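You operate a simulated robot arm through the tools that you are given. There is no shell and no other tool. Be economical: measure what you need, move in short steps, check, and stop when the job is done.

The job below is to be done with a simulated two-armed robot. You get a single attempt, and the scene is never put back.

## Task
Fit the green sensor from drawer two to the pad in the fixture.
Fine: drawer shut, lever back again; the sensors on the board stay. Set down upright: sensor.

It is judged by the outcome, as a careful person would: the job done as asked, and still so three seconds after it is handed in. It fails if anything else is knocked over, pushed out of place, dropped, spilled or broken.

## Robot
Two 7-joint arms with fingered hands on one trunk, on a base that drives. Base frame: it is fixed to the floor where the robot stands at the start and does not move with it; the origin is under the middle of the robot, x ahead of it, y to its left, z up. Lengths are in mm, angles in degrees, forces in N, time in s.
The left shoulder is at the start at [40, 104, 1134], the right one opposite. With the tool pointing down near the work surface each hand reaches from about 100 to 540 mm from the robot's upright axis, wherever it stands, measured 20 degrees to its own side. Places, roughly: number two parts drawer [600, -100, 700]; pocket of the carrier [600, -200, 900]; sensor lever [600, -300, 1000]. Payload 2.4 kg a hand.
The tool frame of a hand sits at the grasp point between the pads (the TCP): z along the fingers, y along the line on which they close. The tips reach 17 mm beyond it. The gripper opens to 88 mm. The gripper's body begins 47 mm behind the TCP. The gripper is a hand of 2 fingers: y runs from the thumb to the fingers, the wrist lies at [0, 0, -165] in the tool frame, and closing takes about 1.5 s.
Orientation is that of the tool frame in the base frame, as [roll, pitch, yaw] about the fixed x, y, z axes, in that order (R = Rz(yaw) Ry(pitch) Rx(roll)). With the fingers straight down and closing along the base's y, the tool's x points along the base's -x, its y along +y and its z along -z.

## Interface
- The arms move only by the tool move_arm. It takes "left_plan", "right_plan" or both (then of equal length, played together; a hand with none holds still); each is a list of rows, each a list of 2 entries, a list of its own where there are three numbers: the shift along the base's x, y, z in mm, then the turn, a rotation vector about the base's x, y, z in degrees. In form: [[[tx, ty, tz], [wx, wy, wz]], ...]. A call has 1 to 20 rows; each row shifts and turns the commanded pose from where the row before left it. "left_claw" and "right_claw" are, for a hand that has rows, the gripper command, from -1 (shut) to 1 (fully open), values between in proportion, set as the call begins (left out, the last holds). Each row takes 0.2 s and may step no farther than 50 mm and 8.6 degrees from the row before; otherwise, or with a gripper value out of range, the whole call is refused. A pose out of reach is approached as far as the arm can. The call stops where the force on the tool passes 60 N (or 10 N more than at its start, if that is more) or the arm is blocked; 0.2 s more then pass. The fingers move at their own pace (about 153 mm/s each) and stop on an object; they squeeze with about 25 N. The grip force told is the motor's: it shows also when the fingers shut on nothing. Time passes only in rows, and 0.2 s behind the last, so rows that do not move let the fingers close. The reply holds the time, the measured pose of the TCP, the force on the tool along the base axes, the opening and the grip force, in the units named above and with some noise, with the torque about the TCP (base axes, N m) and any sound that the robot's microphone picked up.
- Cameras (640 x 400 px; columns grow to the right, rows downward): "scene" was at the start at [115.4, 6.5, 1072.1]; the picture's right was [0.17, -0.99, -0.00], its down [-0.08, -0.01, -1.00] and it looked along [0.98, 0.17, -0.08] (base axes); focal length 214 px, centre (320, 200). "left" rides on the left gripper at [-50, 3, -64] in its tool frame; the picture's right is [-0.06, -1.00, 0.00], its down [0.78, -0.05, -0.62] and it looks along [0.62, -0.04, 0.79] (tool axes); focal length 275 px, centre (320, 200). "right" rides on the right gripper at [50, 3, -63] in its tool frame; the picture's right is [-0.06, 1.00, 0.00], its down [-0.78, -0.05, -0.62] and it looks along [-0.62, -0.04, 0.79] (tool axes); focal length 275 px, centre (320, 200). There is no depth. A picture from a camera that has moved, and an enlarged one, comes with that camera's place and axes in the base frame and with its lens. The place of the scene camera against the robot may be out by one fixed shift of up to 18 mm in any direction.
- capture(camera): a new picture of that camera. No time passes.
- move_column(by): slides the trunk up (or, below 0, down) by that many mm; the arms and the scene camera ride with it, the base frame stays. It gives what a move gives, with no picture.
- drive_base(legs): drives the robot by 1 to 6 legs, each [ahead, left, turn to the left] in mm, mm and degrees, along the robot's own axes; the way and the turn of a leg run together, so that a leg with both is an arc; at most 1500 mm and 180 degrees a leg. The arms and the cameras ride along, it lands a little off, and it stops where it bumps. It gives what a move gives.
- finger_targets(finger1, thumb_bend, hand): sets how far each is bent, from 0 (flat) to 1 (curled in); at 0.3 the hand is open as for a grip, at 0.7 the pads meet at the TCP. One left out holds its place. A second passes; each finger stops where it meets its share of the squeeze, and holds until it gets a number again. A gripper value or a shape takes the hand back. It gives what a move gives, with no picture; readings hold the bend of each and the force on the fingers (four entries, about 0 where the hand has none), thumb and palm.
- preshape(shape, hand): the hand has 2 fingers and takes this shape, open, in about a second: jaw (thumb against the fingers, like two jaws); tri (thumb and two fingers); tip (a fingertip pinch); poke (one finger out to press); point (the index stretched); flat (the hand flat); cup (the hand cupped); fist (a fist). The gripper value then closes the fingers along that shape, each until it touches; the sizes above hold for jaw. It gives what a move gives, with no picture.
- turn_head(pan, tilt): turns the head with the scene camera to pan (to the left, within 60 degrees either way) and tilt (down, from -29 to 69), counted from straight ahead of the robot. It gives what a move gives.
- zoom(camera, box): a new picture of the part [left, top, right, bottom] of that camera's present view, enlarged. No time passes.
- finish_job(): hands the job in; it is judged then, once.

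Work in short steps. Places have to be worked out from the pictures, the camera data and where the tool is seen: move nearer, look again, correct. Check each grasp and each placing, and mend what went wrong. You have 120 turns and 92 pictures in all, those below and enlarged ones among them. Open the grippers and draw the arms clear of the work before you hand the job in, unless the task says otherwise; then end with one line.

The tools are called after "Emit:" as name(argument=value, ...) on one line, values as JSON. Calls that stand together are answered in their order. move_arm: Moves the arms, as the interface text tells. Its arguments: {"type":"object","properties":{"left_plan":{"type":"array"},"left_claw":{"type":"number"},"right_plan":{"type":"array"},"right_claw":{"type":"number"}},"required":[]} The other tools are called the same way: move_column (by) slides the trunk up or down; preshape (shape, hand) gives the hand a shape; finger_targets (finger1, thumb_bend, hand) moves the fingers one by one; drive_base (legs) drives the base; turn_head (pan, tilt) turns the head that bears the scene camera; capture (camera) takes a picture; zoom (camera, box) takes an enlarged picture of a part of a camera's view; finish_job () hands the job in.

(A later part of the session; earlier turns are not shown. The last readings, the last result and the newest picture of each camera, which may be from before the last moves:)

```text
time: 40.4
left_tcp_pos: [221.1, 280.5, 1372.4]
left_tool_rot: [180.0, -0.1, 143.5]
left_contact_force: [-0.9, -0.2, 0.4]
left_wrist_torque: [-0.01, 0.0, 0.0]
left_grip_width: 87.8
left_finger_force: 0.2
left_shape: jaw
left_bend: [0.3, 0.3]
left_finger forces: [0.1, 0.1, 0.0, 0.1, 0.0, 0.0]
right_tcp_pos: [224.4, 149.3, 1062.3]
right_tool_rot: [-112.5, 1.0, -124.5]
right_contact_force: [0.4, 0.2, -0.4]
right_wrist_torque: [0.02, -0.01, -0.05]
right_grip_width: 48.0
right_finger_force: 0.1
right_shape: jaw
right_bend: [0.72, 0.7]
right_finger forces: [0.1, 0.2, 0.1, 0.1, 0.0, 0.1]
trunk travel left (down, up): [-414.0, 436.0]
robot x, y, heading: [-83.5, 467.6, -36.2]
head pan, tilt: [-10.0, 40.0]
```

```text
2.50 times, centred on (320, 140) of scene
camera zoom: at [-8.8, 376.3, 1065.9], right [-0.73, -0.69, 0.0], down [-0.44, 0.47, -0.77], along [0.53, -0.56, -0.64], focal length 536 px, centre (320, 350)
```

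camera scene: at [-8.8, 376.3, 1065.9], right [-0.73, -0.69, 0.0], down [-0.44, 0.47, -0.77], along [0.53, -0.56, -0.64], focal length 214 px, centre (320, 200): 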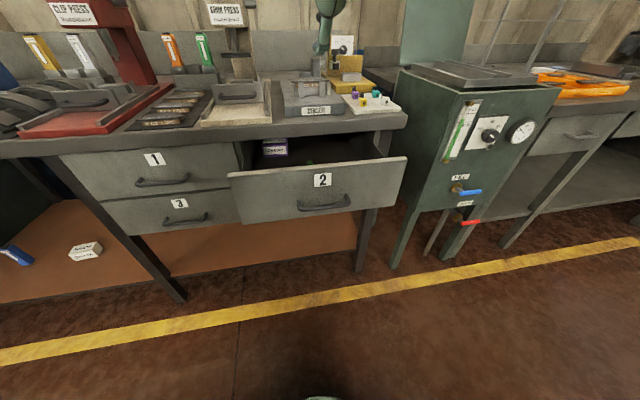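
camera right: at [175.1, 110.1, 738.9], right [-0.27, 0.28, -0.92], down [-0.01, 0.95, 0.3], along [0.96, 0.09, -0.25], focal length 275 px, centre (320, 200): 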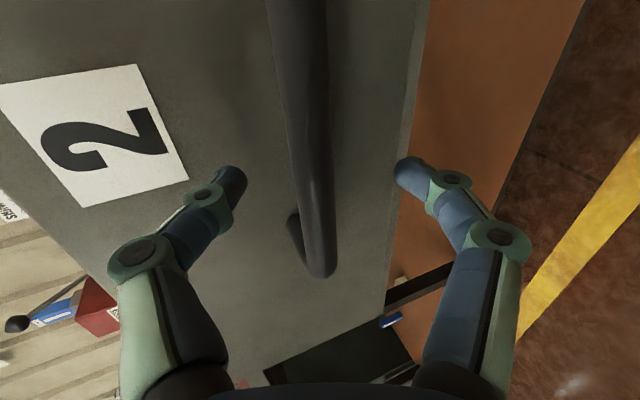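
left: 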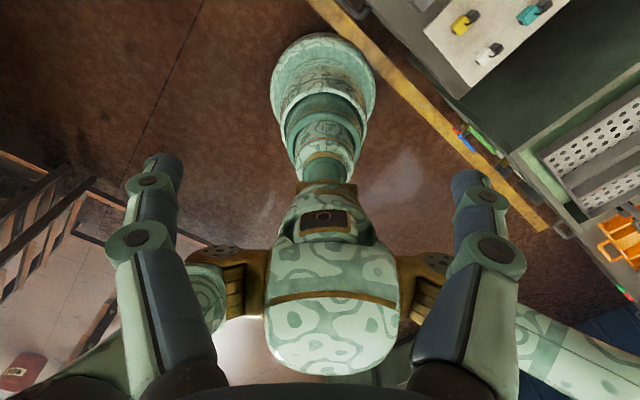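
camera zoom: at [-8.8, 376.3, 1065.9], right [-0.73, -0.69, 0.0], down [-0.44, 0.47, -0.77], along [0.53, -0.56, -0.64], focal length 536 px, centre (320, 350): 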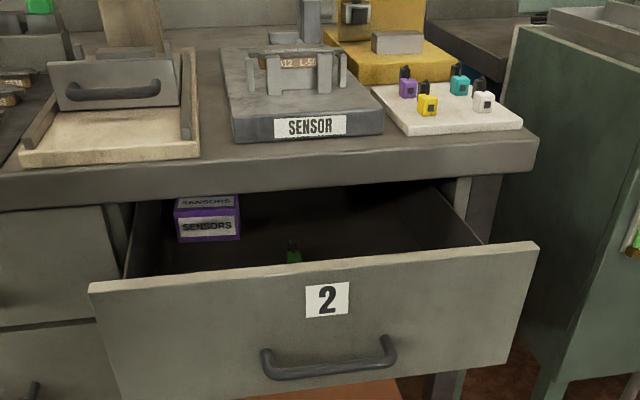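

A green sensor with a dark top stands behind the drawer front. I turn the fingers back downward, then yaw back so the wrist camera faces the bench.

Emit:
move_arm(right_plan=[[[6, -5, 0], [4.46, 6.03, 0]], [[6, -5, 0], [4.46, 6.03, 0]], [[6, -5, 0], [4.46, 6.03, 0]], [[6, -5, 0], [4.46, 6.03, 0]], [[6, -5, 0], [4.46, 6.03, 0]], [[6, -5, 0], [4.46, 6.03, 0]], [[6, -5, 0], [4.46, 6.03, 0]], [[6, -5, 0], [4.46, 6.03, 0]], [[6, -5, 0], [4.46, 6.03, 0]]], right_claw=1)

Emit:
move_arm(right_plan=[[[0, 0, 0], [0, 0, -8.2]], [[0, 0, 0], [0, 0, -8.2]], [[0, 0, 0], [0, 0, -8.2]], [[0, 0, 0], [0, 0, -8.2]], [[0, 0, 0], [0, 0, -8.2]], [[0, 0, 0], [0, 0, -8.2]], [[0, 0, 0], [0, 0, -8.2]], [[0, 0, 0], [0, 0, -8.2]], [[0, 0, 0], [0, 0, -8.2]], [[0, 0, 0], [0, 0, -8.2]], [[0, 0, 0], [0, 0, -8]]])

```text
time: 42.4
left_tcp_pos: [222.1, 280.6, 1372.2]
left_tool_rot: [180.0, 0.0, 143.4]
left_contact_force: [-0.4, 0.1, 0.3]
left_wrist_torque: [-0.01, 0.01, 0.02]
left_grip_width: 88.1
left_finger_force: 0.0
left_shape: jaw
left_bend: [0.3, 0.3]
left_finger forces: [0.1, 0.0, 0.0, 0.1, 0.1, 0.1]
right_tcp_pos: [277.7, 104.9, 1062.0]
right_tool_rot: [179.9, 2.3, -126.7]
right_contact_force: [0.9, 0.0, -0.4]
right_wrist_torque: [0.03, 0.01, 0.02]
right_grip_width: 87.8
right_finger_force: 0.1
right_shape: jaw
right_bend: [0.3, 0.3]
right_finger forces: [0.0, 0.0, 0.1, 0.0, 0.0, 0.1]
trunk travel left (down, up): [-414.0, 436.0]
robot x, y, heading: [-87.7, 465.9, -36.7]
head pan, tilt: [-10.0, 40.0]
```

```text
time: 44.8
left_tcp_pos: [220.7, 281.1, 1373.0]
left_tool_rot: [-180.0, 0.0, 143.5]
left_contact_force: [0.6, 0.3, 0.3]
left_wrist_torque: [0.02, 0.0, 0.02]
left_grip_width: 87.8
left_finger_force: 0.0
left_shape: jaw
left_bend: [0.3, 0.3]
left_finger forces: [0.0, 0.0, 0.0, 0.1, 0.0, 0.1]
right_tcp_pos: [280.2, 104.1, 1063.6]
right_tool_rot: [179.8, 2.2, 143.0]
right_contact_force: [-0.4, -0.1, 1.4]
right_wrist_torque: [0.05, 0.02, -0.02]
right_grip_width: 87.7
right_finger_force: 0.1
right_shape: jaw
right_bend: [0.3, 0.3]
right_finger forces: [0.1, 0.0, 0.0, 0.0, 0.0, 0.0]
trunk travel left (down, up): [-414.0, 436.0]
robot x, y, heading: [-82.5, 459.5, -36.6]
head pan, tilt: [-10.0, 40.0]
```

Now a wrist view down into the drawer.

Emit:
move_arm(right_plan=[[[0, 0, 0], [1.3, 1.8, 0]]])

Emit:
capture(camera="right")

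```text
time: 45.2
left_tcp_pos: [220.7, 280.8, 1371.6]
left_tool_rot: [-180.0, 0.1, 143.5]
left_contact_force: [0.5, 0.1, -0.9]
left_wrist_torque: [0.01, -0.01, 0.0]
left_grip_width: 87.9
left_finger_force: 0.1
left_shape: jaw
left_bend: [0.3, 0.3]
left_finger forces: [0.0, 0.0, 0.1, 0.1, 0.0, 0.1]
right_tcp_pos: [279.0, 105.2, 1062.8]
right_tool_rot: [-180.0, 0.0, 143.2]
right_contact_force: [0.3, 0.1, -0.8]
right_wrist_torque: [-0.01, 0.01, 0.0]
right_grip_width: 88.0
right_finger_force: 0.2
right_shape: jaw
right_bend: [0.3, 0.3]
right_finger forces: [0.1, 0.0, 0.0, 0.0, 0.0, 0.1]
trunk travel left (down, up): [-414.0, 436.0]
robot x, y, heading: [-84.6, 462.0, -36.7]
head pan, tilt: [-10.0, 40.0]
```

```text
67 pictures are left
camera right: at [241.4, 137.5, 1126.4], right [0.65, 0.76, 0.0], down [0.6, -0.51, 0.62], along [0.47, -0.4, -0.79], focal length 275 px, centre (320, 200)
```

right: 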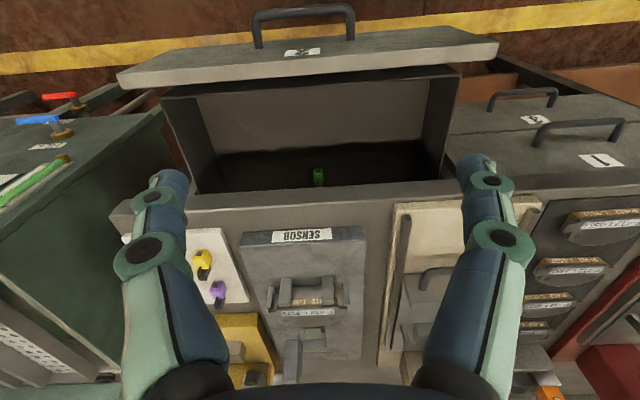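

The sensor sits at about n 395, e 232, still beneath the bench top, so the drawer must come out ~130 mm more. I'll put closed fingers down inside behind the drawer front and draw it out: first position above n≈225, then lower the trunk.

Emit:
move_arm(right_plan=[[[19.5, -25.5, 0], [0, 0, 0]], [[19.5, -25.5, 0], [0, 0, 0]], [[0, 0, 0], [0, 0, 0]], [[0, 0, 0], [0, 0, 0]], [[0, 0, 0], [0, 0, 0]], [[0, 0, 0], [0, 0, 0]]], right_claw=-1)

Emit:
move_column(by=-220)

Emit:
capture(camera="right")

Emit:
capture(camera="scene")

```text
time: 46.6
left_tcp_pos: [221.0, 280.8, 1373.2]
left_tool_rot: [-179.9, -0.1, 143.4]
left_contact_force: [0.2, 0.7, -0.1]
left_wrist_torque: [0.03, -0.03, 0.0]
left_grip_width: 87.7
left_finger_force: 0.0
left_shape: jaw
left_bend: [0.3, 0.3]
left_finger forces: [0.0, 0.0, 0.1, 0.1, 0.0, 0.0]
right_tcp_pos: [303.6, 66.0, 1059.9]
right_tool_rot: [180.0, -0.1, 143.1]
right_contact_force: [-0.9, 0.9, 0.0]
right_wrist_torque: [-0.02, -0.01, 0.04]
right_grip_width: 0.1
right_finger_force: 25.1
right_shape: jaw
right_bend: [0.52, 0.66]
right_finger forces: [0.0, 0.1, 0.0, 0.0, 0.1, 0.0]
right hand out of reach, approached as far as the arm can: row 2
trunk travel left (down, up): [-414.0, 436.0]
robot x, y, heading: [-84.5, 460.7, -36.5]
head pan, tilt: [-10.0, 40.0]
```

```text
time: 49.0
left_tcp_pos: [220.4, 280.8, 1153.1]
left_tool_rot: [-180.0, 0.1, 143.5]
left_contact_force: [0.3, -0.1, -0.3]
left_wrist_torque: [0.01, 0.04, 0.0]
left_grip_width: 87.8
left_finger_force: 0.0
left_shape: jaw
left_bend: [0.3, 0.3]
left_finger forces: [0.1, 0.1, 0.0, 0.1, 0.1, 0.0]
right_tcp_pos: [302.0, 66.1, 842.9]
right_tool_rot: [-180.0, 0.0, 143.2]
right_contact_force: [-0.5, 0.2, 0.2]
right_wrist_torque: [-0.01, -0.02, 0.0]
right_grip_width: 0.0
right_finger_force: 24.5
right_shape: jaw
right_bend: [0.52, 0.66]
right_finger forces: [0.0, 0.0, 0.1, 0.1, 0.0, 0.0]
trunk travel left (down, up): [-194.0, 656.0]
robot x, y, heading: [-84.6, 463.6, -36.4]
head pan, tilt: [-10.0, 40.0]
```

```text
66 pictures are left
camera right: at [264.9, 98.0, 906.6], right [0.65, 0.76, 0.0], down [0.6, -0.51, 0.62], along [0.47, -0.4, -0.79], focal length 275 px, centre (320, 200)
```

right: 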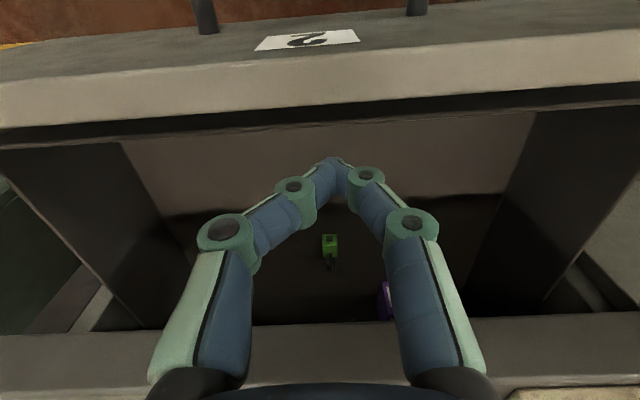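

```text
65 pictures are left
camera scene: at [-2.6, 371.6, 845.7], right [-0.73, -0.69, 0.0], down [-0.44, 0.47, -0.77], along [0.53, -0.56, -0.64], focal length 214 px, centre (320, 200)
```

scene: 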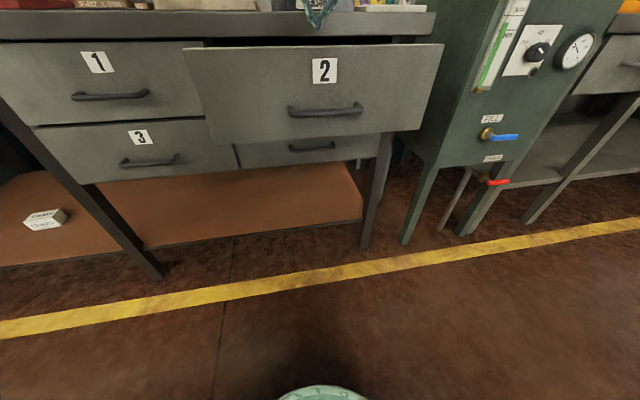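

Sensor triangulates to about n 409, e 233, z 672; the drawer front's inner wall is near n 190–208, top z≈795. I shift the fingers 32 mm inward and lower to z≈772.

Emit:
move_arm(right_plan=[[[25.5, -19, 0], [0, 0, 0]], [[0, 0, 0], [0, 0, 0]]])

Emit:
move_column(by=-70)

Emit:
capture(camera="right")

```text
time: 49.6
left_tcp_pos: [220.9, 281.6, 1152.5]
left_tool_rot: [-179.9, 0.0, 143.5]
left_contact_force: [0.4, 0.8, 0.2]
left_wrist_torque: [-0.01, 0.0, -0.03]
left_grip_width: 88.0
left_finger_force: 0.0
left_shape: jaw
left_bend: [0.3, 0.3]
left_finger forces: [0.0, 0.0, 0.0, 0.1, 0.0, 0.0]
right_tcp_pos: [325.3, 47.7, 843.7]
right_tool_rot: [179.9, 0.0, 143.3]
right_contact_force: [0.2, 0.2, -0.5]
right_wrist_torque: [0.01, 0.0, 0.04]
right_grip_width: 0.0
right_finger_force: 24.9
right_shape: jaw
right_bend: [0.52, 0.66]
right_finger forces: [0.0, 0.0, 0.1, 0.0, 0.0, 0.0]
trunk travel left (down, up): [-194.0, 656.0]
robot x, y, heading: [-84.0, 463.9, -36.4]
head pan, tilt: [-10.0, 40.0]
```

```text
time: 50.6
left_tcp_pos: [221.2, 281.2, 1082.5]
left_tool_rot: [180.0, 0.1, 143.4]
left_contact_force: [-0.3, -0.7, 0.9]
left_wrist_torque: [0.0, 0.0, 0.0]
left_grip_width: 88.1
left_finger_force: 0.1
left_shape: jaw
left_bend: [0.3, 0.3]
left_finger forces: [0.0, 0.0, 0.0, 0.0, 0.0, 0.0]
right_tcp_pos: [328.6, 46.8, 772.2]
right_tool_rot: [-180.0, 0.1, 143.3]
right_contact_force: [0.7, 0.8, 0.4]
right_wrist_torque: [-0.01, 0.01, -0.01]
right_grip_width: 0.0
right_finger_force: 24.9
right_shape: jaw
right_bend: [0.52, 0.66]
right_finger forces: [0.0, 0.1, 0.1, 0.1, 0.0, 0.1]
trunk travel left (down, up): [-124.0, 726.0]
robot x, y, heading: [-83.6, 462.8, -36.3]
head pan, tilt: [-10.0, 40.0]
```

```text
64 pictures are left
camera right: at [290.4, 79.1, 836.6], right [0.65, 0.76, 0.0], down [0.6, -0.51, 0.62], along [0.47, -0.4, -0.79], focal length 275 px, centre (320, 200)
```

right: 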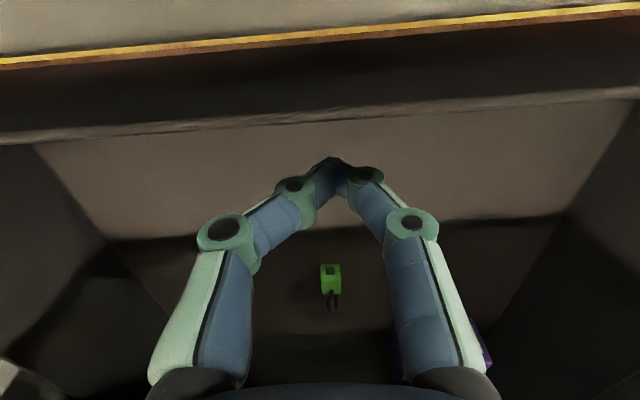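

The closed fingers are inside, behind the drawer front. I drive back 145 mm to draw the drawer farther out.

Emit:
drive_base(legs=[[-145, 0, 0]])

Emit:
capture(camera="right")

```text
time: 52.0
left_tcp_pos: [104.3, 367.1, 1082.5]
left_tool_rot: [180.0, 0.1, 143.6]
left_contact_force: [-0.1, 0.7, 0.1]
left_wrist_torque: [-0.01, -0.02, 0.0]
left_grip_width: 87.9
left_finger_force: 0.0
left_shape: jaw
left_bend: [0.3, 0.3]
left_finger forces: [0.1, 0.0, 0.1, 0.0, 0.1, 0.0]
right_tcp_pos: [211.8, 133.6, 773.5]
right_tool_rot: [179.9, 0.0, 143.3]
right_contact_force: [-0.2, 0.3, 0.3]
right_wrist_torque: [-0.01, 0.0, 0.0]
right_grip_width: 0.1
right_finger_force: 24.9
right_shape: jaw
right_bend: [0.52, 0.66]
right_finger forces: [0.0, 0.0, 0.0, 0.0, 0.0, 0.0]
trunk travel left (down, up): [-124.0, 726.0]
robot x, y, heading: [-202.2, 550.1, -36.6]
head pan, tilt: [-10.0, 40.0]
```

```text
63 pictures are left
camera right: at [174.1, 165.7, 836.1], right [0.65, 0.76, 0.0], down [0.6, -0.51, 0.62], along [0.47, -0.4, -0.79], focal length 275 px, centre (320, 200)
```

right: 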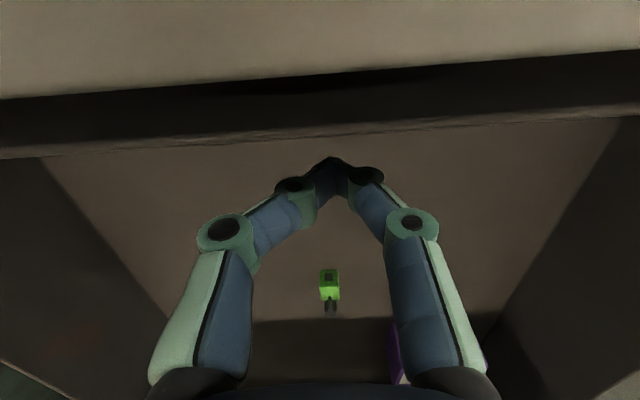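

The drawer is out; the sensor is now near n 274, e 231, clear of the bench edge. I zoom in on it.

Emit:
zoom(camera="right", box=[280, 240, 380, 330])

Emit:
move_column(by=200)

```text
4.44 times, centred on (330, 285) of right
camera zoom: at [174.1, 165.7, 836.1], right [0.65, 0.76, 0.0], down [0.6, -0.51, 0.62], along [0.47, -0.4, -0.79], focal length 1224 px, centre (276, -178)
```

zoom: 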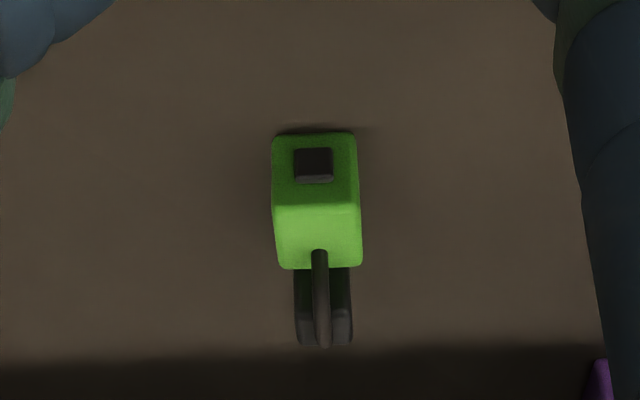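

```text
time: 54.2
left_tcp_pos: [104.7, 366.4, 1283.0]
left_tool_rot: [-180.0, -0.1, 143.5]
left_contact_force: [0.2, 0.2, -0.1]
left_wrist_torque: [0.0, 0.01, 0.0]
left_grip_width: 88.1
left_finger_force: 0.1
left_shape: jaw
left_bend: [0.3, 0.3]
left_finger forces: [0.0, 0.0, 0.0, 0.1, 0.0, 0.0]
right_tcp_pos: [201.3, 141.5, 1015.9]
right_tool_rot: [-179.9, 4.5, 143.3]
right_contact_force: [1.6, -0.2, 0.0]
right_wrist_torque: [0.04, -0.03, -0.02]
right_grip_width: 0.0
right_finger_force: 25.6
right_shape: jaw
right_bend: [0.52, 0.66]
right_finger forces: [0.1, 0.1, 0.1, 0.1, 0.0, 0.0]
trunk travel left (down, up): [-324.0, 526.0]
robot x, y, heading: [-200.0, 552.6, -36.5]
head pan, tilt: [-10.0, 40.0]
```

The sensor stands upright: green body ~20 mm wide, dark fork on top, dark square facing me. I drive forward 330 mm with the hand high, then draw the arm back above it with open fingers.

Emit:
drive_base(legs=[[330, 0, 0]])

Emit:
move_arm(right_plan=[[[-27, 19, 0], [1.3, 1.8, 0]], [[-27, 19, 0], [1.3, 1.8, 0]], [[-27, 19, 0], [0, 0, 0]], [[-27, 19, 0], [0, 0, 0]], [[0, 0, 0], [0, 0, 0]]], right_claw=0.2)

Emit:
capture(camera="right")

Emit:
capture(camera="scene")

```text
time: 56.4
left_tcp_pos: [376.0, 171.9, 1283.1]
left_tool_rot: [-179.9, 0.1, 143.7]
left_contact_force: [0.1, 0.5, -0.6]
left_wrist_torque: [-0.03, -0.01, 0.0]
left_grip_width: 88.1
left_finger_force: 0.1
left_shape: jaw
left_bend: [0.3, 0.3]
left_finger forces: [0.0, 0.1, 0.0, 0.1, 0.0, 0.0]
right_tcp_pos: [474.6, -55.3, 1014.7]
right_tool_rot: [-180.0, 4.5, 143.6]
right_contact_force: [-0.1, -0.2, 0.5]
right_wrist_torque: [-0.03, -0.02, 0.01]
right_grip_width: 0.0
right_finger_force: 24.7
right_shape: jaw
right_bend: [0.52, 0.66]
right_finger forces: [0.0, 0.1, 0.0, 0.0, 0.1, 0.1]
trunk travel left (down, up): [-324.0, 526.0]
robot x, y, heading: [64.8, 351.5, -36.1]
head pan, tilt: [-10.0, 40.0]
```

```text
time: 57.6
left_tcp_pos: [376.2, 170.6, 1282.4]
left_tool_rot: [-180.0, 0.0, 143.8]
left_contact_force: [-0.2, -0.6, -0.1]
left_wrist_torque: [0.02, -0.03, 0.0]
left_grip_width: 88.0
left_finger_force: 0.1
left_shape: jaw
left_bend: [0.3, 0.3]
left_finger forces: [0.0, 0.0, 0.0, 0.1, 0.1, 0.0]
right_tcp_pos: [365.5, 21.1, 1014.1]
right_tool_rot: [179.9, 0.1, 143.6]
right_contact_force: [0.2, -0.3, -0.6]
right_wrist_torque: [-0.02, -0.01, 0.0]
right_grip_width: 52.2
right_finger_force: 0.0
right_shape: jaw
right_bend: [0.71, 0.71]
right_finger forces: [0.1, 0.0, 0.0, 0.1, 0.0, 0.0]
trunk travel left (down, up): [-324.0, 526.0]
robot x, y, heading: [69.7, 352.1, -36.2]
head pan, tilt: [-10.0, 40.0]
```

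```text
61 pictures are left
camera right: at [329.1, 53.7, 1078.2], right [0.64, 0.77, 0.0], down [0.6, -0.5, 0.62], along [0.47, -0.4, -0.79], focal length 275 px, centre (320, 200)
```

right: 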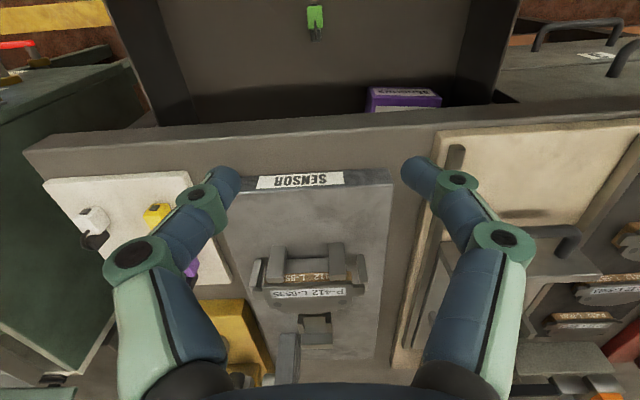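

```text
60 pictures are left
camera scene: at [147.0, 263.1, 975.4], right [-0.72, -0.69, 0.0], down [-0.45, 0.46, -0.77], along [0.53, -0.55, -0.64], focal length 214 px, centre (320, 200)
```

scene: 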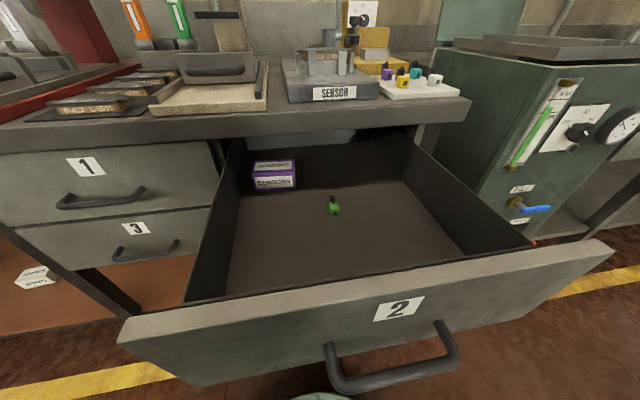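

The sensor reads n≈265–272, e≈231. While here, I zoom on the fixture and carrier to understand how the sensor must sit.

Emit:
zoom(camera="right", box=[240, 230, 390, 380])

Emit:
zoom(camera="scene", box=[270, 0, 450, 110])

```text
2.67 times, centred on (315, 305) of right
camera zoom: at [329.1, 53.7, 1078.2], right [0.64, 0.77, 0.0], down [0.6, -0.5, 0.62], along [0.47, -0.4, -0.79], focal length 734 px, centre (333, -80)
```

zoom: 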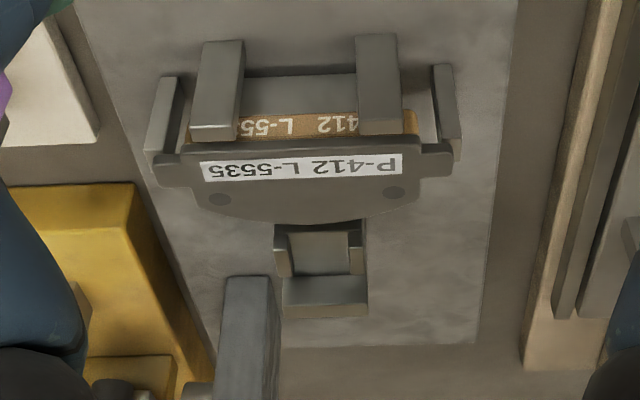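

```text
3.56 times, centred on (360, 55) of scene
camera zoom: at [147.0, 263.1, 975.4], right [-0.72, -0.69, 0.0], down [-0.45, 0.46, -0.77], along [0.53, -0.55, -0.64], focal length 763 px, centre (178, 716)
```

zoom: 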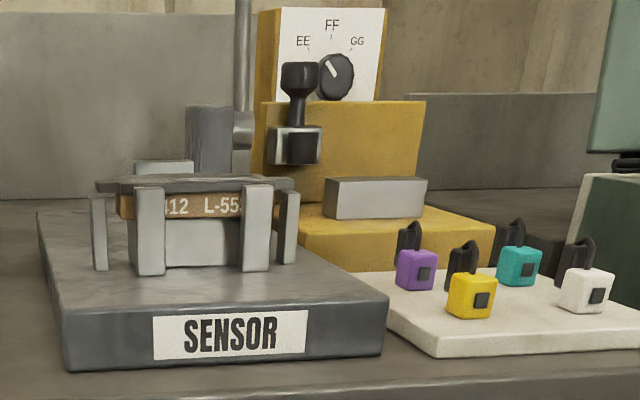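

The carrier's pocket opens upward and toward the pad. Now for the grasp: I shift slightly to n≈270, e≈231 and lower the trunk 240 mm, then look again.

Emit:
move_arm(right_plan=[[[-10.5, 4.5, 0], [0, 0, 0]], [[0, 0, 0], [0, 0, 0]]])

Emit:
move_column(by=-240)

Emit:
capture(camera="right")

```text
time: 58.2
left_tcp_pos: [375.7, 170.5, 1284.0]
left_tool_rot: [179.9, 0.0, 143.8]
left_contact_force: [-0.2, -0.6, 0.6]
left_wrist_torque: [-0.01, 0.05, 0.01]
left_grip_width: 88.0
left_finger_force: 0.0
left_shape: jaw
left_bend: [0.3, 0.3]
left_finger forces: [0.0, 0.0, 0.0, 0.0, 0.1, 0.0]
right_tcp_pos: [355.7, 26.8, 1015.7]
right_tool_rot: [180.0, 0.1, 143.7]
right_contact_force: [-0.4, -0.2, 0.0]
right_wrist_torque: [-0.02, 0.0, 0.01]
right_grip_width: 52.4
right_finger_force: 0.0
right_shape: jaw
right_bend: [0.71, 0.71]
right_finger forces: [0.1, 0.0, 0.0, 0.0, 0.1, 0.0]
trunk travel left (down, up): [-324.0, 526.0]
robot x, y, heading: [69.3, 354.6, -36.1]
head pan, tilt: [-10.0, 40.0]
```

```text
time: 60.7
left_tcp_pos: [374.2, 171.6, 1045.0]
left_tool_rot: [180.0, 0.1, 143.7]
left_contact_force: [-0.1, 0.7, -0.4]
left_wrist_torque: [0.01, -0.02, 0.01]
left_grip_width: 87.9
left_finger_force: 0.1
left_shape: jaw
left_bend: [0.3, 0.3]
left_finger forces: [0.0, 0.1, 0.0, 0.1, 0.0, 0.0]
right_tcp_pos: [355.3, 25.1, 777.5]
right_tool_rot: [180.0, 0.2, 143.5]
right_contact_force: [0.8, 0.4, -1.1]
right_wrist_torque: [-0.03, 0.03, 0.03]
right_grip_width: 52.4
right_finger_force: 0.0
right_shape: jaw
right_bend: [0.71, 0.71]
right_finger forces: [0.0, 0.0, 0.1, 0.0, 0.1, 0.1]
trunk travel left (down, up): [-84.0, 766.0]
robot x, y, heading: [69.5, 354.3, -36.3]
head pan, tilt: [-10.0, 40.0]
```

```text
57 pictures are left
camera right: at [317.1, 57.1, 839.9], right [0.64, 0.77, 0.0], down [0.6, -0.5, 0.62], along [0.48, -0.4, -0.78], focal length 275 px, centre (320, 200)
```

right: 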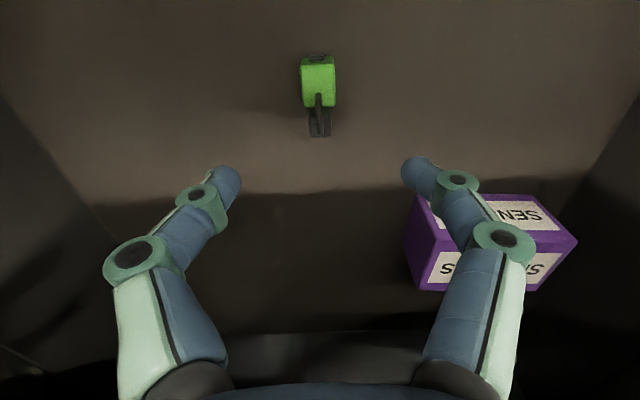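

Sensor body at n≈265, e≈230, z≈669. I correct by 6 mm and go down 75 mm with the opening at 52 mm, then look.

Emit:
move_arm(right_plan=[[[-2.7, 1.0, -37], [0, 0, 0]], [[-2.7, 1.0, -37], [0, 0, 0]], [[0, 0, 0], [0, 0, 0]]])

Emit:
capture(camera="right")

```text
time: 61.5
left_tcp_pos: [362.3, 170.0, 1051.4]
left_tool_rot: [-179.3, 0.8, 142.3]
left_contact_force: [0.3, 0.2, 0.0]
left_wrist_torque: [0.03, 0.02, -0.02]
left_grip_width: 88.1
left_finger_force: 0.1
left_shape: jaw
left_bend: [0.3, 0.3]
left_finger forces: [0.0, 0.0, 0.0, 0.1, 0.0, 0.0]
right_tcp_pos: [337.2, 17.5, 718.9]
right_tool_rot: [-179.2, 2.0, 142.0]
right_contact_force: [0.9, -0.2, -0.3]
right_wrist_torque: [0.02, 0.03, 0.01]
right_grip_width: 52.6
right_finger_force: 0.0
right_shape: jaw
right_bend: [0.71, 0.71]
right_finger forces: [0.0, 0.0, 0.1, 0.0, 0.0, 0.0]
trunk travel left (down, up): [-84.0, 766.0]
robot x, y, heading: [61.3, 341.8, -37.8]
head pan, tilt: [-10.0, 40.0]
```

```text
56 pictures are left
camera right: at [299.4, 51.4, 780.4], right [0.66, 0.75, -0.01], down [0.58, -0.5, 0.65], along [0.48, -0.43, -0.76], focal length 275 px, centre (320, 200)
```

right: 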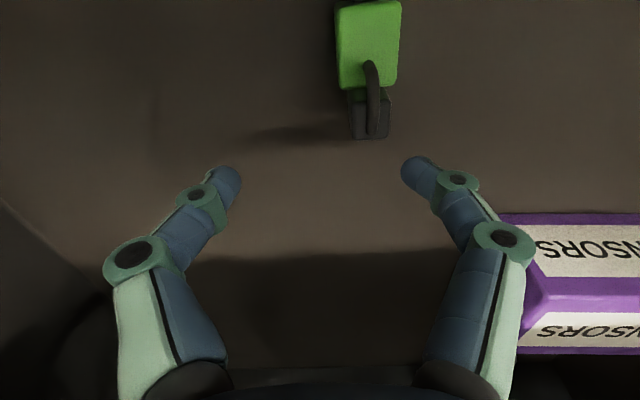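

The base got nudged, so some part of the arm pressed on something; the sensor also appears nearer. I look with the scene camera before doing anything else.

Emit:
capture(camera="scene")

Emit:
capture(camera="left")

```text
55 pictures are left
camera scene: at [156.9, 269.3, 747.4], right [-0.75, -0.66, 0.04], down [-0.44, 0.45, -0.78], along [0.5, -0.6, -0.63], focal length 214 px, centre (320, 200)
```

scene: 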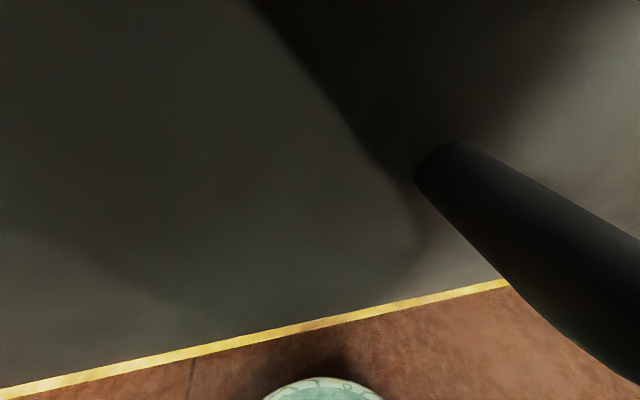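

```text
54 pictures are left
camera left: at [403.6, 140.8, 1114.6], right [-0.56, -0.83, 0.01], down [-0.65, 0.45, 0.61], along [-0.51, 0.33, -0.79], focal length 275 px, centre (320, 200)
```

left: 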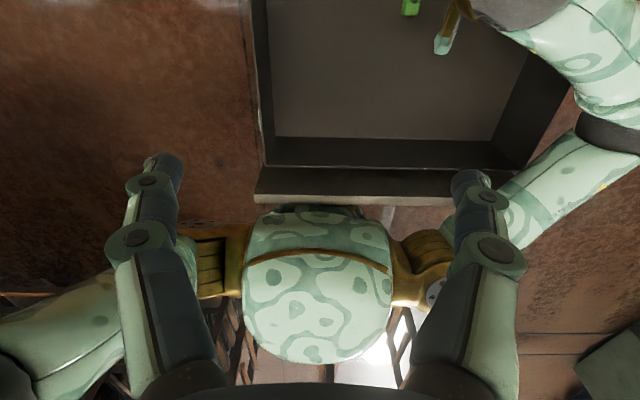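

My head/chest is right at the drawer handle, too close. I raise the hand and trunk straight up, then back off.

Emit:
move_arm(right_plan=[[[0, 0, 30], [0, 0, 0]], [[0, 0, 30], [0, 0, 0]], [[0, 0, 30], [0, 0, 0]]])

Emit:
move_column(by=200)

Emit:
capture(camera="left")

```text
time: 62.3
left_tcp_pos: [367.7, 170.6, 1045.1]
left_tool_rot: [179.7, 0.4, 143.7]
left_contact_force: [-0.1, -0.1, -1.1]
left_wrist_torque: [-0.01, 0.01, 0.02]
left_grip_width: 88.1
left_finger_force: 0.1
left_shape: jaw
left_bend: [0.3, 0.3]
left_finger forces: [0.0, 0.0, 0.0, 0.0, 0.1, 0.0]
right_tcp_pos: [342.3, 29.4, 794.7]
right_tool_rot: [179.9, 0.5, 143.0]
right_contact_force: [-0.3, 0.3, 0.0]
right_wrist_torque: [0.0, -0.01, -0.04]
right_grip_width: 52.8
right_finger_force: 0.1
right_shape: jaw
right_bend: [0.71, 0.71]
right_finger forces: [0.0, 0.0, 0.0, 0.1, 0.1, 0.1]
trunk travel left (down, up): [-84.0, 766.0]
robot x, y, heading: [71.7, 353.2, -36.5]
head pan, tilt: [-10.0, 40.0]
```

```text
time: 64.4
left_tcp_pos: [375.6, 169.7, 1243.6]
left_tool_rot: [-180.0, 0.0, 143.8]
left_contact_force: [0.2, -0.2, 0.7]
left_wrist_torque: [-0.01, 0.0, 0.03]
left_grip_width: 87.9
left_finger_force: 0.0
left_shape: jaw
left_bend: [0.3, 0.3]
left_finger forces: [0.0, 0.1, 0.0, 0.0, 0.0, 0.0]
right_tcp_pos: [349.7, 26.9, 990.1]
right_tool_rot: [179.9, -0.1, 143.7]
right_contact_force: [0.5, -0.3, 0.3]
right_wrist_torque: [0.01, 0.02, -0.03]
right_grip_width: 52.5
right_finger_force: 0.1
right_shape: jaw
right_bend: [0.71, 0.71]
right_finger forces: [0.0, 0.1, 0.1, 0.0, 0.1, 0.1]
trunk travel left (down, up): [-284.0, 566.0]
robot x, y, heading: [66.6, 348.7, -36.1]
head pan, tilt: [-10.0, 40.0]
```

```text
53 pictures are left
camera left: at [417.5, 142.8, 1306.0], right [-0.54, -0.84, 0.0], down [-0.66, 0.42, 0.62], along [-0.52, 0.33, -0.79], focal length 275 px, centre (320, 200)
```

left: 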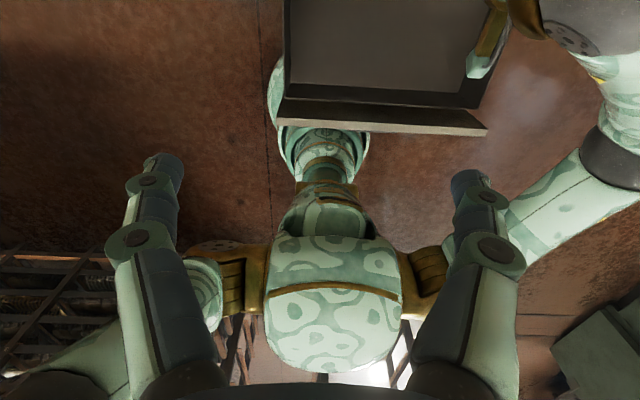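

Clear again. I back off 120 mm, then extend the arm forward ~90 mm over the sensor and re-measure it.

Emit:
drive_base(legs=[[-120, 0, 0]])

Emit:
move_arm(right_plan=[[[24, -18, 0], [0, 0, 0]], [[24, -18, 0], [0, 0, 0]], [[24, -18, 0], [0, 0, 0]], [[0, 0, 0], [0, 0, 0]]])

Emit:
capture(camera="right")

```text
time: 65.7
left_tcp_pos: [276.3, 244.6, 1242.7]
left_tool_rot: [180.0, 0.0, 144.1]
left_contact_force: [0.2, 0.8, 0.1]
left_wrist_torque: [0.01, -0.03, -0.03]
left_grip_width: 88.0
left_finger_force: 0.0
left_shape: jaw
left_bend: [0.3, 0.3]
left_finger forces: [0.0, 0.0, 0.0, 0.0, 0.0, 0.0]
right_tcp_pos: [251.8, 100.6, 991.1]
right_tool_rot: [180.0, 0.1, 143.8]
right_contact_force: [0.2, -0.2, -0.9]
right_wrist_torque: [-0.02, 0.01, -0.01]
right_grip_width: 52.9
right_finger_force: 0.1
right_shape: jaw
right_bend: [0.71, 0.71]
right_finger forces: [0.1, 0.0, 0.1, 0.0, 0.1, 0.0]
trunk travel left (down, up): [-284.0, 566.0]
robot x, y, heading: [-35.5, 424.6, -35.7]
head pan, tilt: [-10.0, 40.0]
```

```text
time: 66.7
left_tcp_pos: [277.6, 245.6, 1242.9]
left_tool_rot: [-179.9, 0.0, 144.1]
left_contact_force: [0.9, -0.6, -0.4]
left_wrist_torque: [0.0, -0.02, 0.03]
left_grip_width: 88.1
left_finger_force: 0.0
left_shape: jaw
left_bend: [0.3, 0.3]
left_finger forces: [0.1, 0.1, 0.1, 0.0, 0.0, 0.0]
right_tcp_pos: [323.3, 50.1, 992.0]
right_tool_rot: [180.0, 0.1, 143.9]
right_contact_force: [-1.5, 0.1, 0.7]
right_wrist_torque: [0.03, -0.01, -0.03]
right_grip_width: 52.7
right_finger_force: 0.1
right_shape: jaw
right_bend: [0.71, 0.71]
right_finger forces: [0.1, 0.0, 0.0, 0.0, 0.0, 0.0]
trunk travel left (down, up): [-284.0, 566.0]
robot x, y, heading: [-30.9, 426.4, -35.8]
head pan, tilt: [-10.0, 40.0]
```

```text
52 pictures are left
camera right: at [286.1, 80.9, 1055.3], right [0.64, 0.77, 0.0], down [0.6, -0.5, 0.62], along [0.48, -0.4, -0.78], focal length 275 px, centre (320, 200)
```

right: 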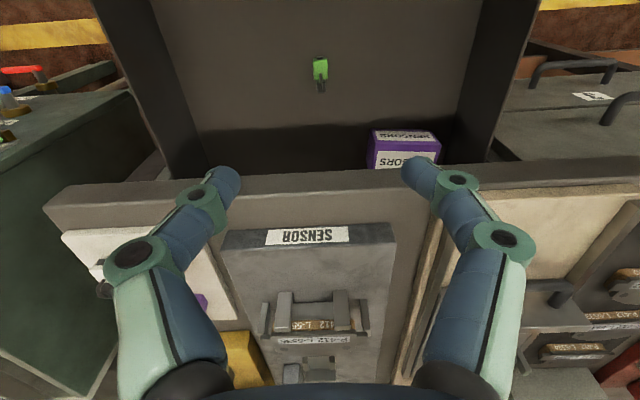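

The sensor is at n≈271, e≈230 (it had not moved; the robot had leaned). I move the base 40 mm ahead, then lower with the arm rather than the trunk to keep the elbow high.

Emit:
drive_base(legs=[[40, 0, 0]])

Emit:
move_arm(right_plan=[[[0, 0, -30], [0, 0, 0]], [[0, 0, -30], [0, 0, 0]], [[0, 0, -30], [0, 0, 0]], [[0, 0, -30], [0, 0, 0]], [[0, 0, -30], [0, 0, 0]]])

Emit:
capture(camera="left")

```text
time: 67.6
left_tcp_pos: [311.4, 221.3, 1243.7]
left_tool_rot: [-180.0, 0.0, 144.1]
left_contact_force: [0.3, 0.9, -0.6]
left_wrist_torque: [-0.03, -0.01, 0.0]
left_grip_width: 87.8
left_finger_force: 0.1
left_shape: jaw
left_bend: [0.3, 0.3]
left_finger forces: [0.0, 0.0, 0.0, 0.1, 0.0, 0.0]
right_tcp_pos: [356.5, 25.0, 991.1]
right_tool_rot: [180.0, 0.1, 143.9]
right_contact_force: [0.1, 0.3, -0.3]
right_wrist_torque: [0.0, -0.03, -0.01]
right_grip_width: 52.3
right_finger_force: 0.1
right_shape: jaw
right_bend: [0.71, 0.71]
right_finger forces: [0.0, 0.0, 0.0, 0.1, 0.0, 0.0]
trunk travel left (down, up): [-284.0, 566.0]
robot x, y, heading: [2.8, 404.0, -36.0]
head pan, tilt: [-10.0, 40.0]
```

```text
time: 68.8
left_tcp_pos: [308.7, 221.8, 1243.0]
left_tool_rot: [-180.0, 0.1, 144.0]
left_contact_force: [0.0, 0.2, -0.6]
left_wrist_torque: [-0.01, 0.0, -0.01]
left_grip_width: 88.1
left_finger_force: 0.1
left_shape: jaw
left_bend: [0.3, 0.3]
left_finger forces: [0.0, 0.0, 0.0, 0.0, 0.1, 0.1]
right_tcp_pos: [357.0, 26.9, 841.6]
right_tool_rot: [-180.0, 0.1, 143.8]
right_contact_force: [0.2, 0.4, -0.4]
right_wrist_torque: [-0.01, -0.02, 0.02]
right_grip_width: 52.6
right_finger_force: 0.1
right_shape: jaw
right_bend: [0.71, 0.71]
right_finger forces: [0.0, 0.1, 0.0, 0.1, 0.1, 0.0]
trunk travel left (down, up): [-284.0, 566.0]
robot x, y, heading: [1.8, 399.5, -35.9]
head pan, tilt: [-10.0, 40.0]
```

```text
51 pictures are left
camera left: at [351.1, 193.6, 1306.3], right [-0.54, -0.84, 0.0], down [-0.66, 0.42, 0.62], along [-0.52, 0.33, -0.79], focal length 275 px, centre (320, 200)
```

left: 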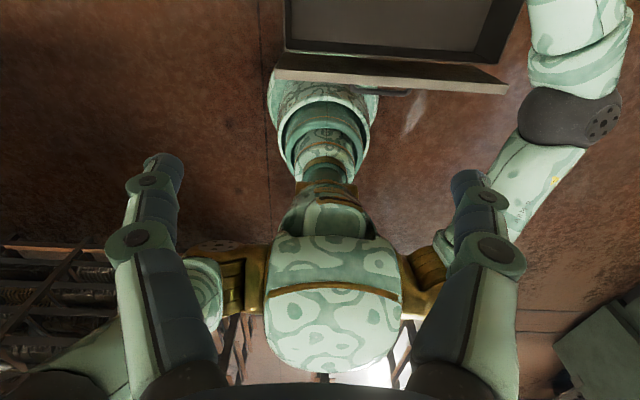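

The arm follows cleanly with clearance to the trunk. I go down another 90 mm with the arm and check readings and the wrist view.

Emit:
move_arm(right_plan=[[[0, 0, -30], [0, 0, 0]], [[0, 0, -30], [0, 0, 0]], [[0, 0, -30], [0, 0, 0]], [[0, 0, 0], [0, 0, 0]]])

Emit:
capture(camera="right")

```text
time: 69.8
left_tcp_pos: [310.1, 221.0, 1241.9]
left_tool_rot: [180.0, 0.0, 144.1]
left_contact_force: [0.3, 0.2, -0.1]
left_wrist_torque: [0.0, 0.0, 0.01]
left_grip_width: 87.8
left_finger_force: 0.0
left_shape: jaw
left_bend: [0.3, 0.3]
left_finger forces: [0.1, 0.1, 0.0, 0.1, 0.0, 0.0]
right_tcp_pos: [356.7, 24.6, 751.0]
right_tool_rot: [-180.0, 0.1, 143.9]
right_contact_force: [-0.4, -0.6, -0.4]
right_wrist_torque: [-0.05, -0.01, -0.03]
right_grip_width: 52.3
right_finger_force: 0.0
right_shape: jaw
right_bend: [0.71, 0.71]
right_finger forces: [0.1, 0.1, 0.0, 0.0, 0.0, 0.1]
trunk travel left (down, up): [-284.0, 566.0]
robot x, y, heading: [2.7, 402.1, -35.9]
head pan, tilt: [-10.0, 40.0]
```

```text
50 pictures are left
camera right: at [319.4, 55.8, 814.7], right [0.64, 0.77, 0.0], down [0.6, -0.5, 0.62], along [0.48, -0.4, -0.78], focal length 275 px, centre (320, 200)
```

right: 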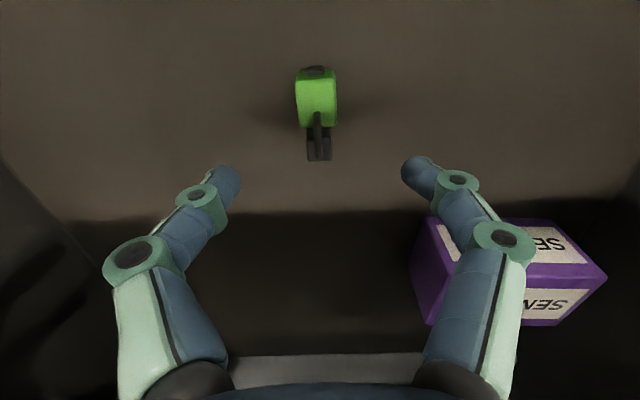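

The sensor's top centre is at n≈271.5, e≈230.5; TCP is nearly above. I shift 1.5 mm and lower to z≈697 to check the height.

Emit:
move_arm(right_plan=[[[-0.9, -1.2, -27], [0, 0, 0]], [[0, 0, -27], [0, 0, 0]], [[0, 0, 0], [0, 0, 0]]])

Emit:
capture(camera="right")

```text
time: 70.6
left_tcp_pos: [308.9, 222.1, 1242.8]
left_tool_rot: [-180.0, 0.0, 144.1]
left_contact_force: [-0.5, -0.3, -0.9]
left_wrist_torque: [-0.02, 0.03, 0.01]
left_grip_width: 87.8
left_finger_force: 0.0
left_shape: jaw
left_bend: [0.3, 0.3]
left_finger forces: [0.0, 0.0, 0.0, 0.0, 0.1, 0.0]
right_tcp_pos: [356.6, 25.1, 696.8]
right_tool_rot: [-180.0, 0.1, 143.9]
right_contact_force: [0.1, -0.5, -0.4]
right_wrist_torque: [0.02, 0.0, -0.02]
right_grip_width: 52.8
right_finger_force: 0.1
right_shape: jaw
right_bend: [0.71, 0.71]
right_finger forces: [0.1, 0.0, 0.0, 0.0, 0.0, 0.0]
trunk travel left (down, up): [-284.0, 566.0]
robot x, y, heading: [-0.3, 406.3, -36.0]
head pan, tilt: [-10.0, 40.0]
```

```text
49 pictures are left
camera right: at [318.1, 57.6, 760.1], right [0.64, 0.77, 0.0], down [0.6, -0.5, 0.62], along [0.48, -0.4, -0.78], focal length 275 px, centre (320, 200)
```

right: 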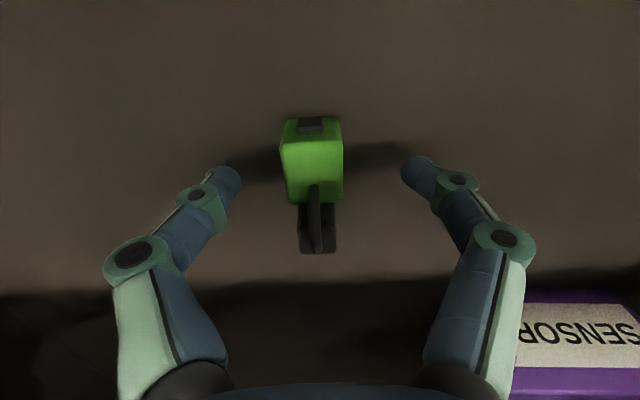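

The body spans z 667–687 (floor 667), n 259–280, centred at e≈230. I shift by 2 mm, lower 11 mm so tips are just above the floor, and close.

Emit:
move_arm(right_plan=[[[-2.5, -0.6, -6], [0, 0, 0]], [[0, 0, -5], [0, 0, 0]], [[0, 0, 0], [0, 0, 0]]])

Emit:
move_arm(right_plan=[[[0, 0, 0], [0, 0, 0]], [[0, 0, 0], [0, 0, 0]], [[0, 0, 0], [0, 0, 0]], [[0, 0, 0], [0, 0, 0]], [[0, 0, 0], [0, 0, 0]], [[0, 0, 0], [0, 0, 0]]], right_claw=-1)

Emit:
capture(camera="right")

```text
time: 71.4
left_tcp_pos: [306.4, 222.5, 1243.0]
left_tool_rot: [-179.9, 0.1, 144.1]
left_contact_force: [0.1, 0.0, -0.2]
left_wrist_torque: [0.01, -0.01, 0.01]
left_grip_width: 87.9
left_finger_force: 0.0
left_shape: jaw
left_bend: [0.3, 0.3]
left_finger forces: [0.0, 0.0, 0.0, 0.0, 0.0, 0.1]
right_tcp_pos: [353.5, 23.9, 688.5]
right_tool_rot: [179.9, 0.3, 143.8]
right_contact_force: [1.1, -0.4, 20.6]
right_wrist_torque: [0.0, -0.01, -0.09]
right_grip_width: 50.2
right_finger_force: 0.0
right_shape: jaw
right_bend: [0.74, 0.71]
right_finger forces: [10.7, 0.0, 0.0, 0.0, 9.5, 0.0]
trunk travel left (down, up): [-284.0, 566.0]
robot x, y, heading: [3.1, 399.7, -35.7]
head pan, tilt: [-10.0, 40.0]
```

```text
time: 72.8
left_tcp_pos: [307.2, 221.5, 1243.2]
left_tool_rot: [180.0, 0.2, 144.1]
left_contact_force: [0.6, -0.2, -0.5]
left_wrist_torque: [0.0, 0.0, -0.03]
left_grip_width: 87.9
left_finger_force: 0.0
left_shape: jaw
left_bend: [0.3, 0.3]
left_finger forces: [0.0, 0.1, 0.1, 0.0, 0.1, 0.0]
right_tcp_pos: [351.2, 23.9, 687.5]
right_tool_rot: [-179.9, 0.3, 143.8]
right_contact_force: [-3.7, -8.4, 23.4]
right_wrist_torque: [-0.48, 0.36, -0.03]
right_grip_width: 22.4
right_finger_force: 25.6
right_shape: jaw
right_bend: [0.78, 0.72]
right_finger forces: [17.8, 0.0, 0.0, 0.0, 41.5, 0.0]
trunk travel left (down, up): [-284.0, 566.0]
robot x, y, heading: [0.7, 401.8, -36.1]
head pan, tilt: [-10.0, 40.0]
```

```text
48 pictures are left
camera right: at [314.7, 56.5, 750.6], right [0.64, 0.77, 0.0], down [0.6, -0.5, 0.62], along [0.48, -0.4, -0.78], focal length 275 px, centre (320, 200)
```

right: 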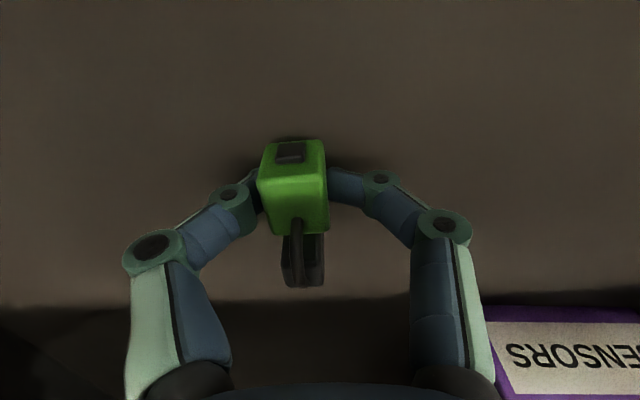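

The sensor is gripped at 22.4 mm. I lift it 40 mm and check it is held level.

Emit:
move_arm(right_plan=[[[0, 0, 5], [0, 0, 0]], [[0, 0, 15], [0, 0, 0]], [[0, 0, 20], [0, 0, 0]], [[0, 0, 0], [0, 0, 0]]])

Emit:
zoom(camera="right", box=[220, 100, 420, 320])

```text
time: 73.8
left_tcp_pos: [309.4, 220.0, 1243.3]
left_tool_rot: [180.0, 0.0, 144.1]
left_contact_force: [0.2, -0.2, 0.2]
left_wrist_torque: [0.02, -0.01, -0.02]
left_grip_width: 88.0
left_finger_force: 0.0
left_shape: jaw
left_bend: [0.3, 0.3]
left_finger forces: [0.1, 0.0, 0.0, 0.0, 0.0, 0.1]
right_tcp_pos: [351.1, 23.2, 727.7]
right_tool_rot: [-180.0, 0.1, 143.9]
right_contact_force: [0.1, -0.4, -0.3]
right_wrist_torque: [-0.02, -0.02, 0.01]
right_grip_width: 18.9
right_finger_force: 25.1
right_shape: jaw
right_bend: [0.76, 0.72]
right_finger forces: [22.5, 0.1, 0.0, 0.1, 22.5, 0.1]
trunk travel left (down, up): [-284.0, 566.0]
robot x, y, heading: [-0.1, 405.6, -35.9]
head pan, tilt: [-10.0, 40.0]
```

```text
1.82 times, centred on (320, 210) of right
camera zoom: at [314.1, 55.8, 791.8], right [0.64, 0.77, 0.0], down [0.6, -0.5, 0.62], along [0.48, -0.4, -0.79], focal length 500 px, centre (320, 182)
```

zoom: 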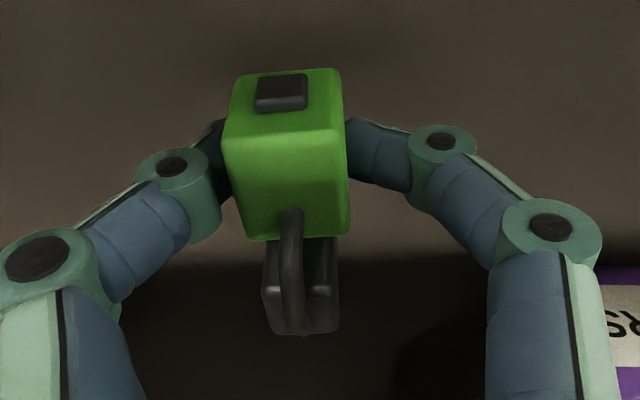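

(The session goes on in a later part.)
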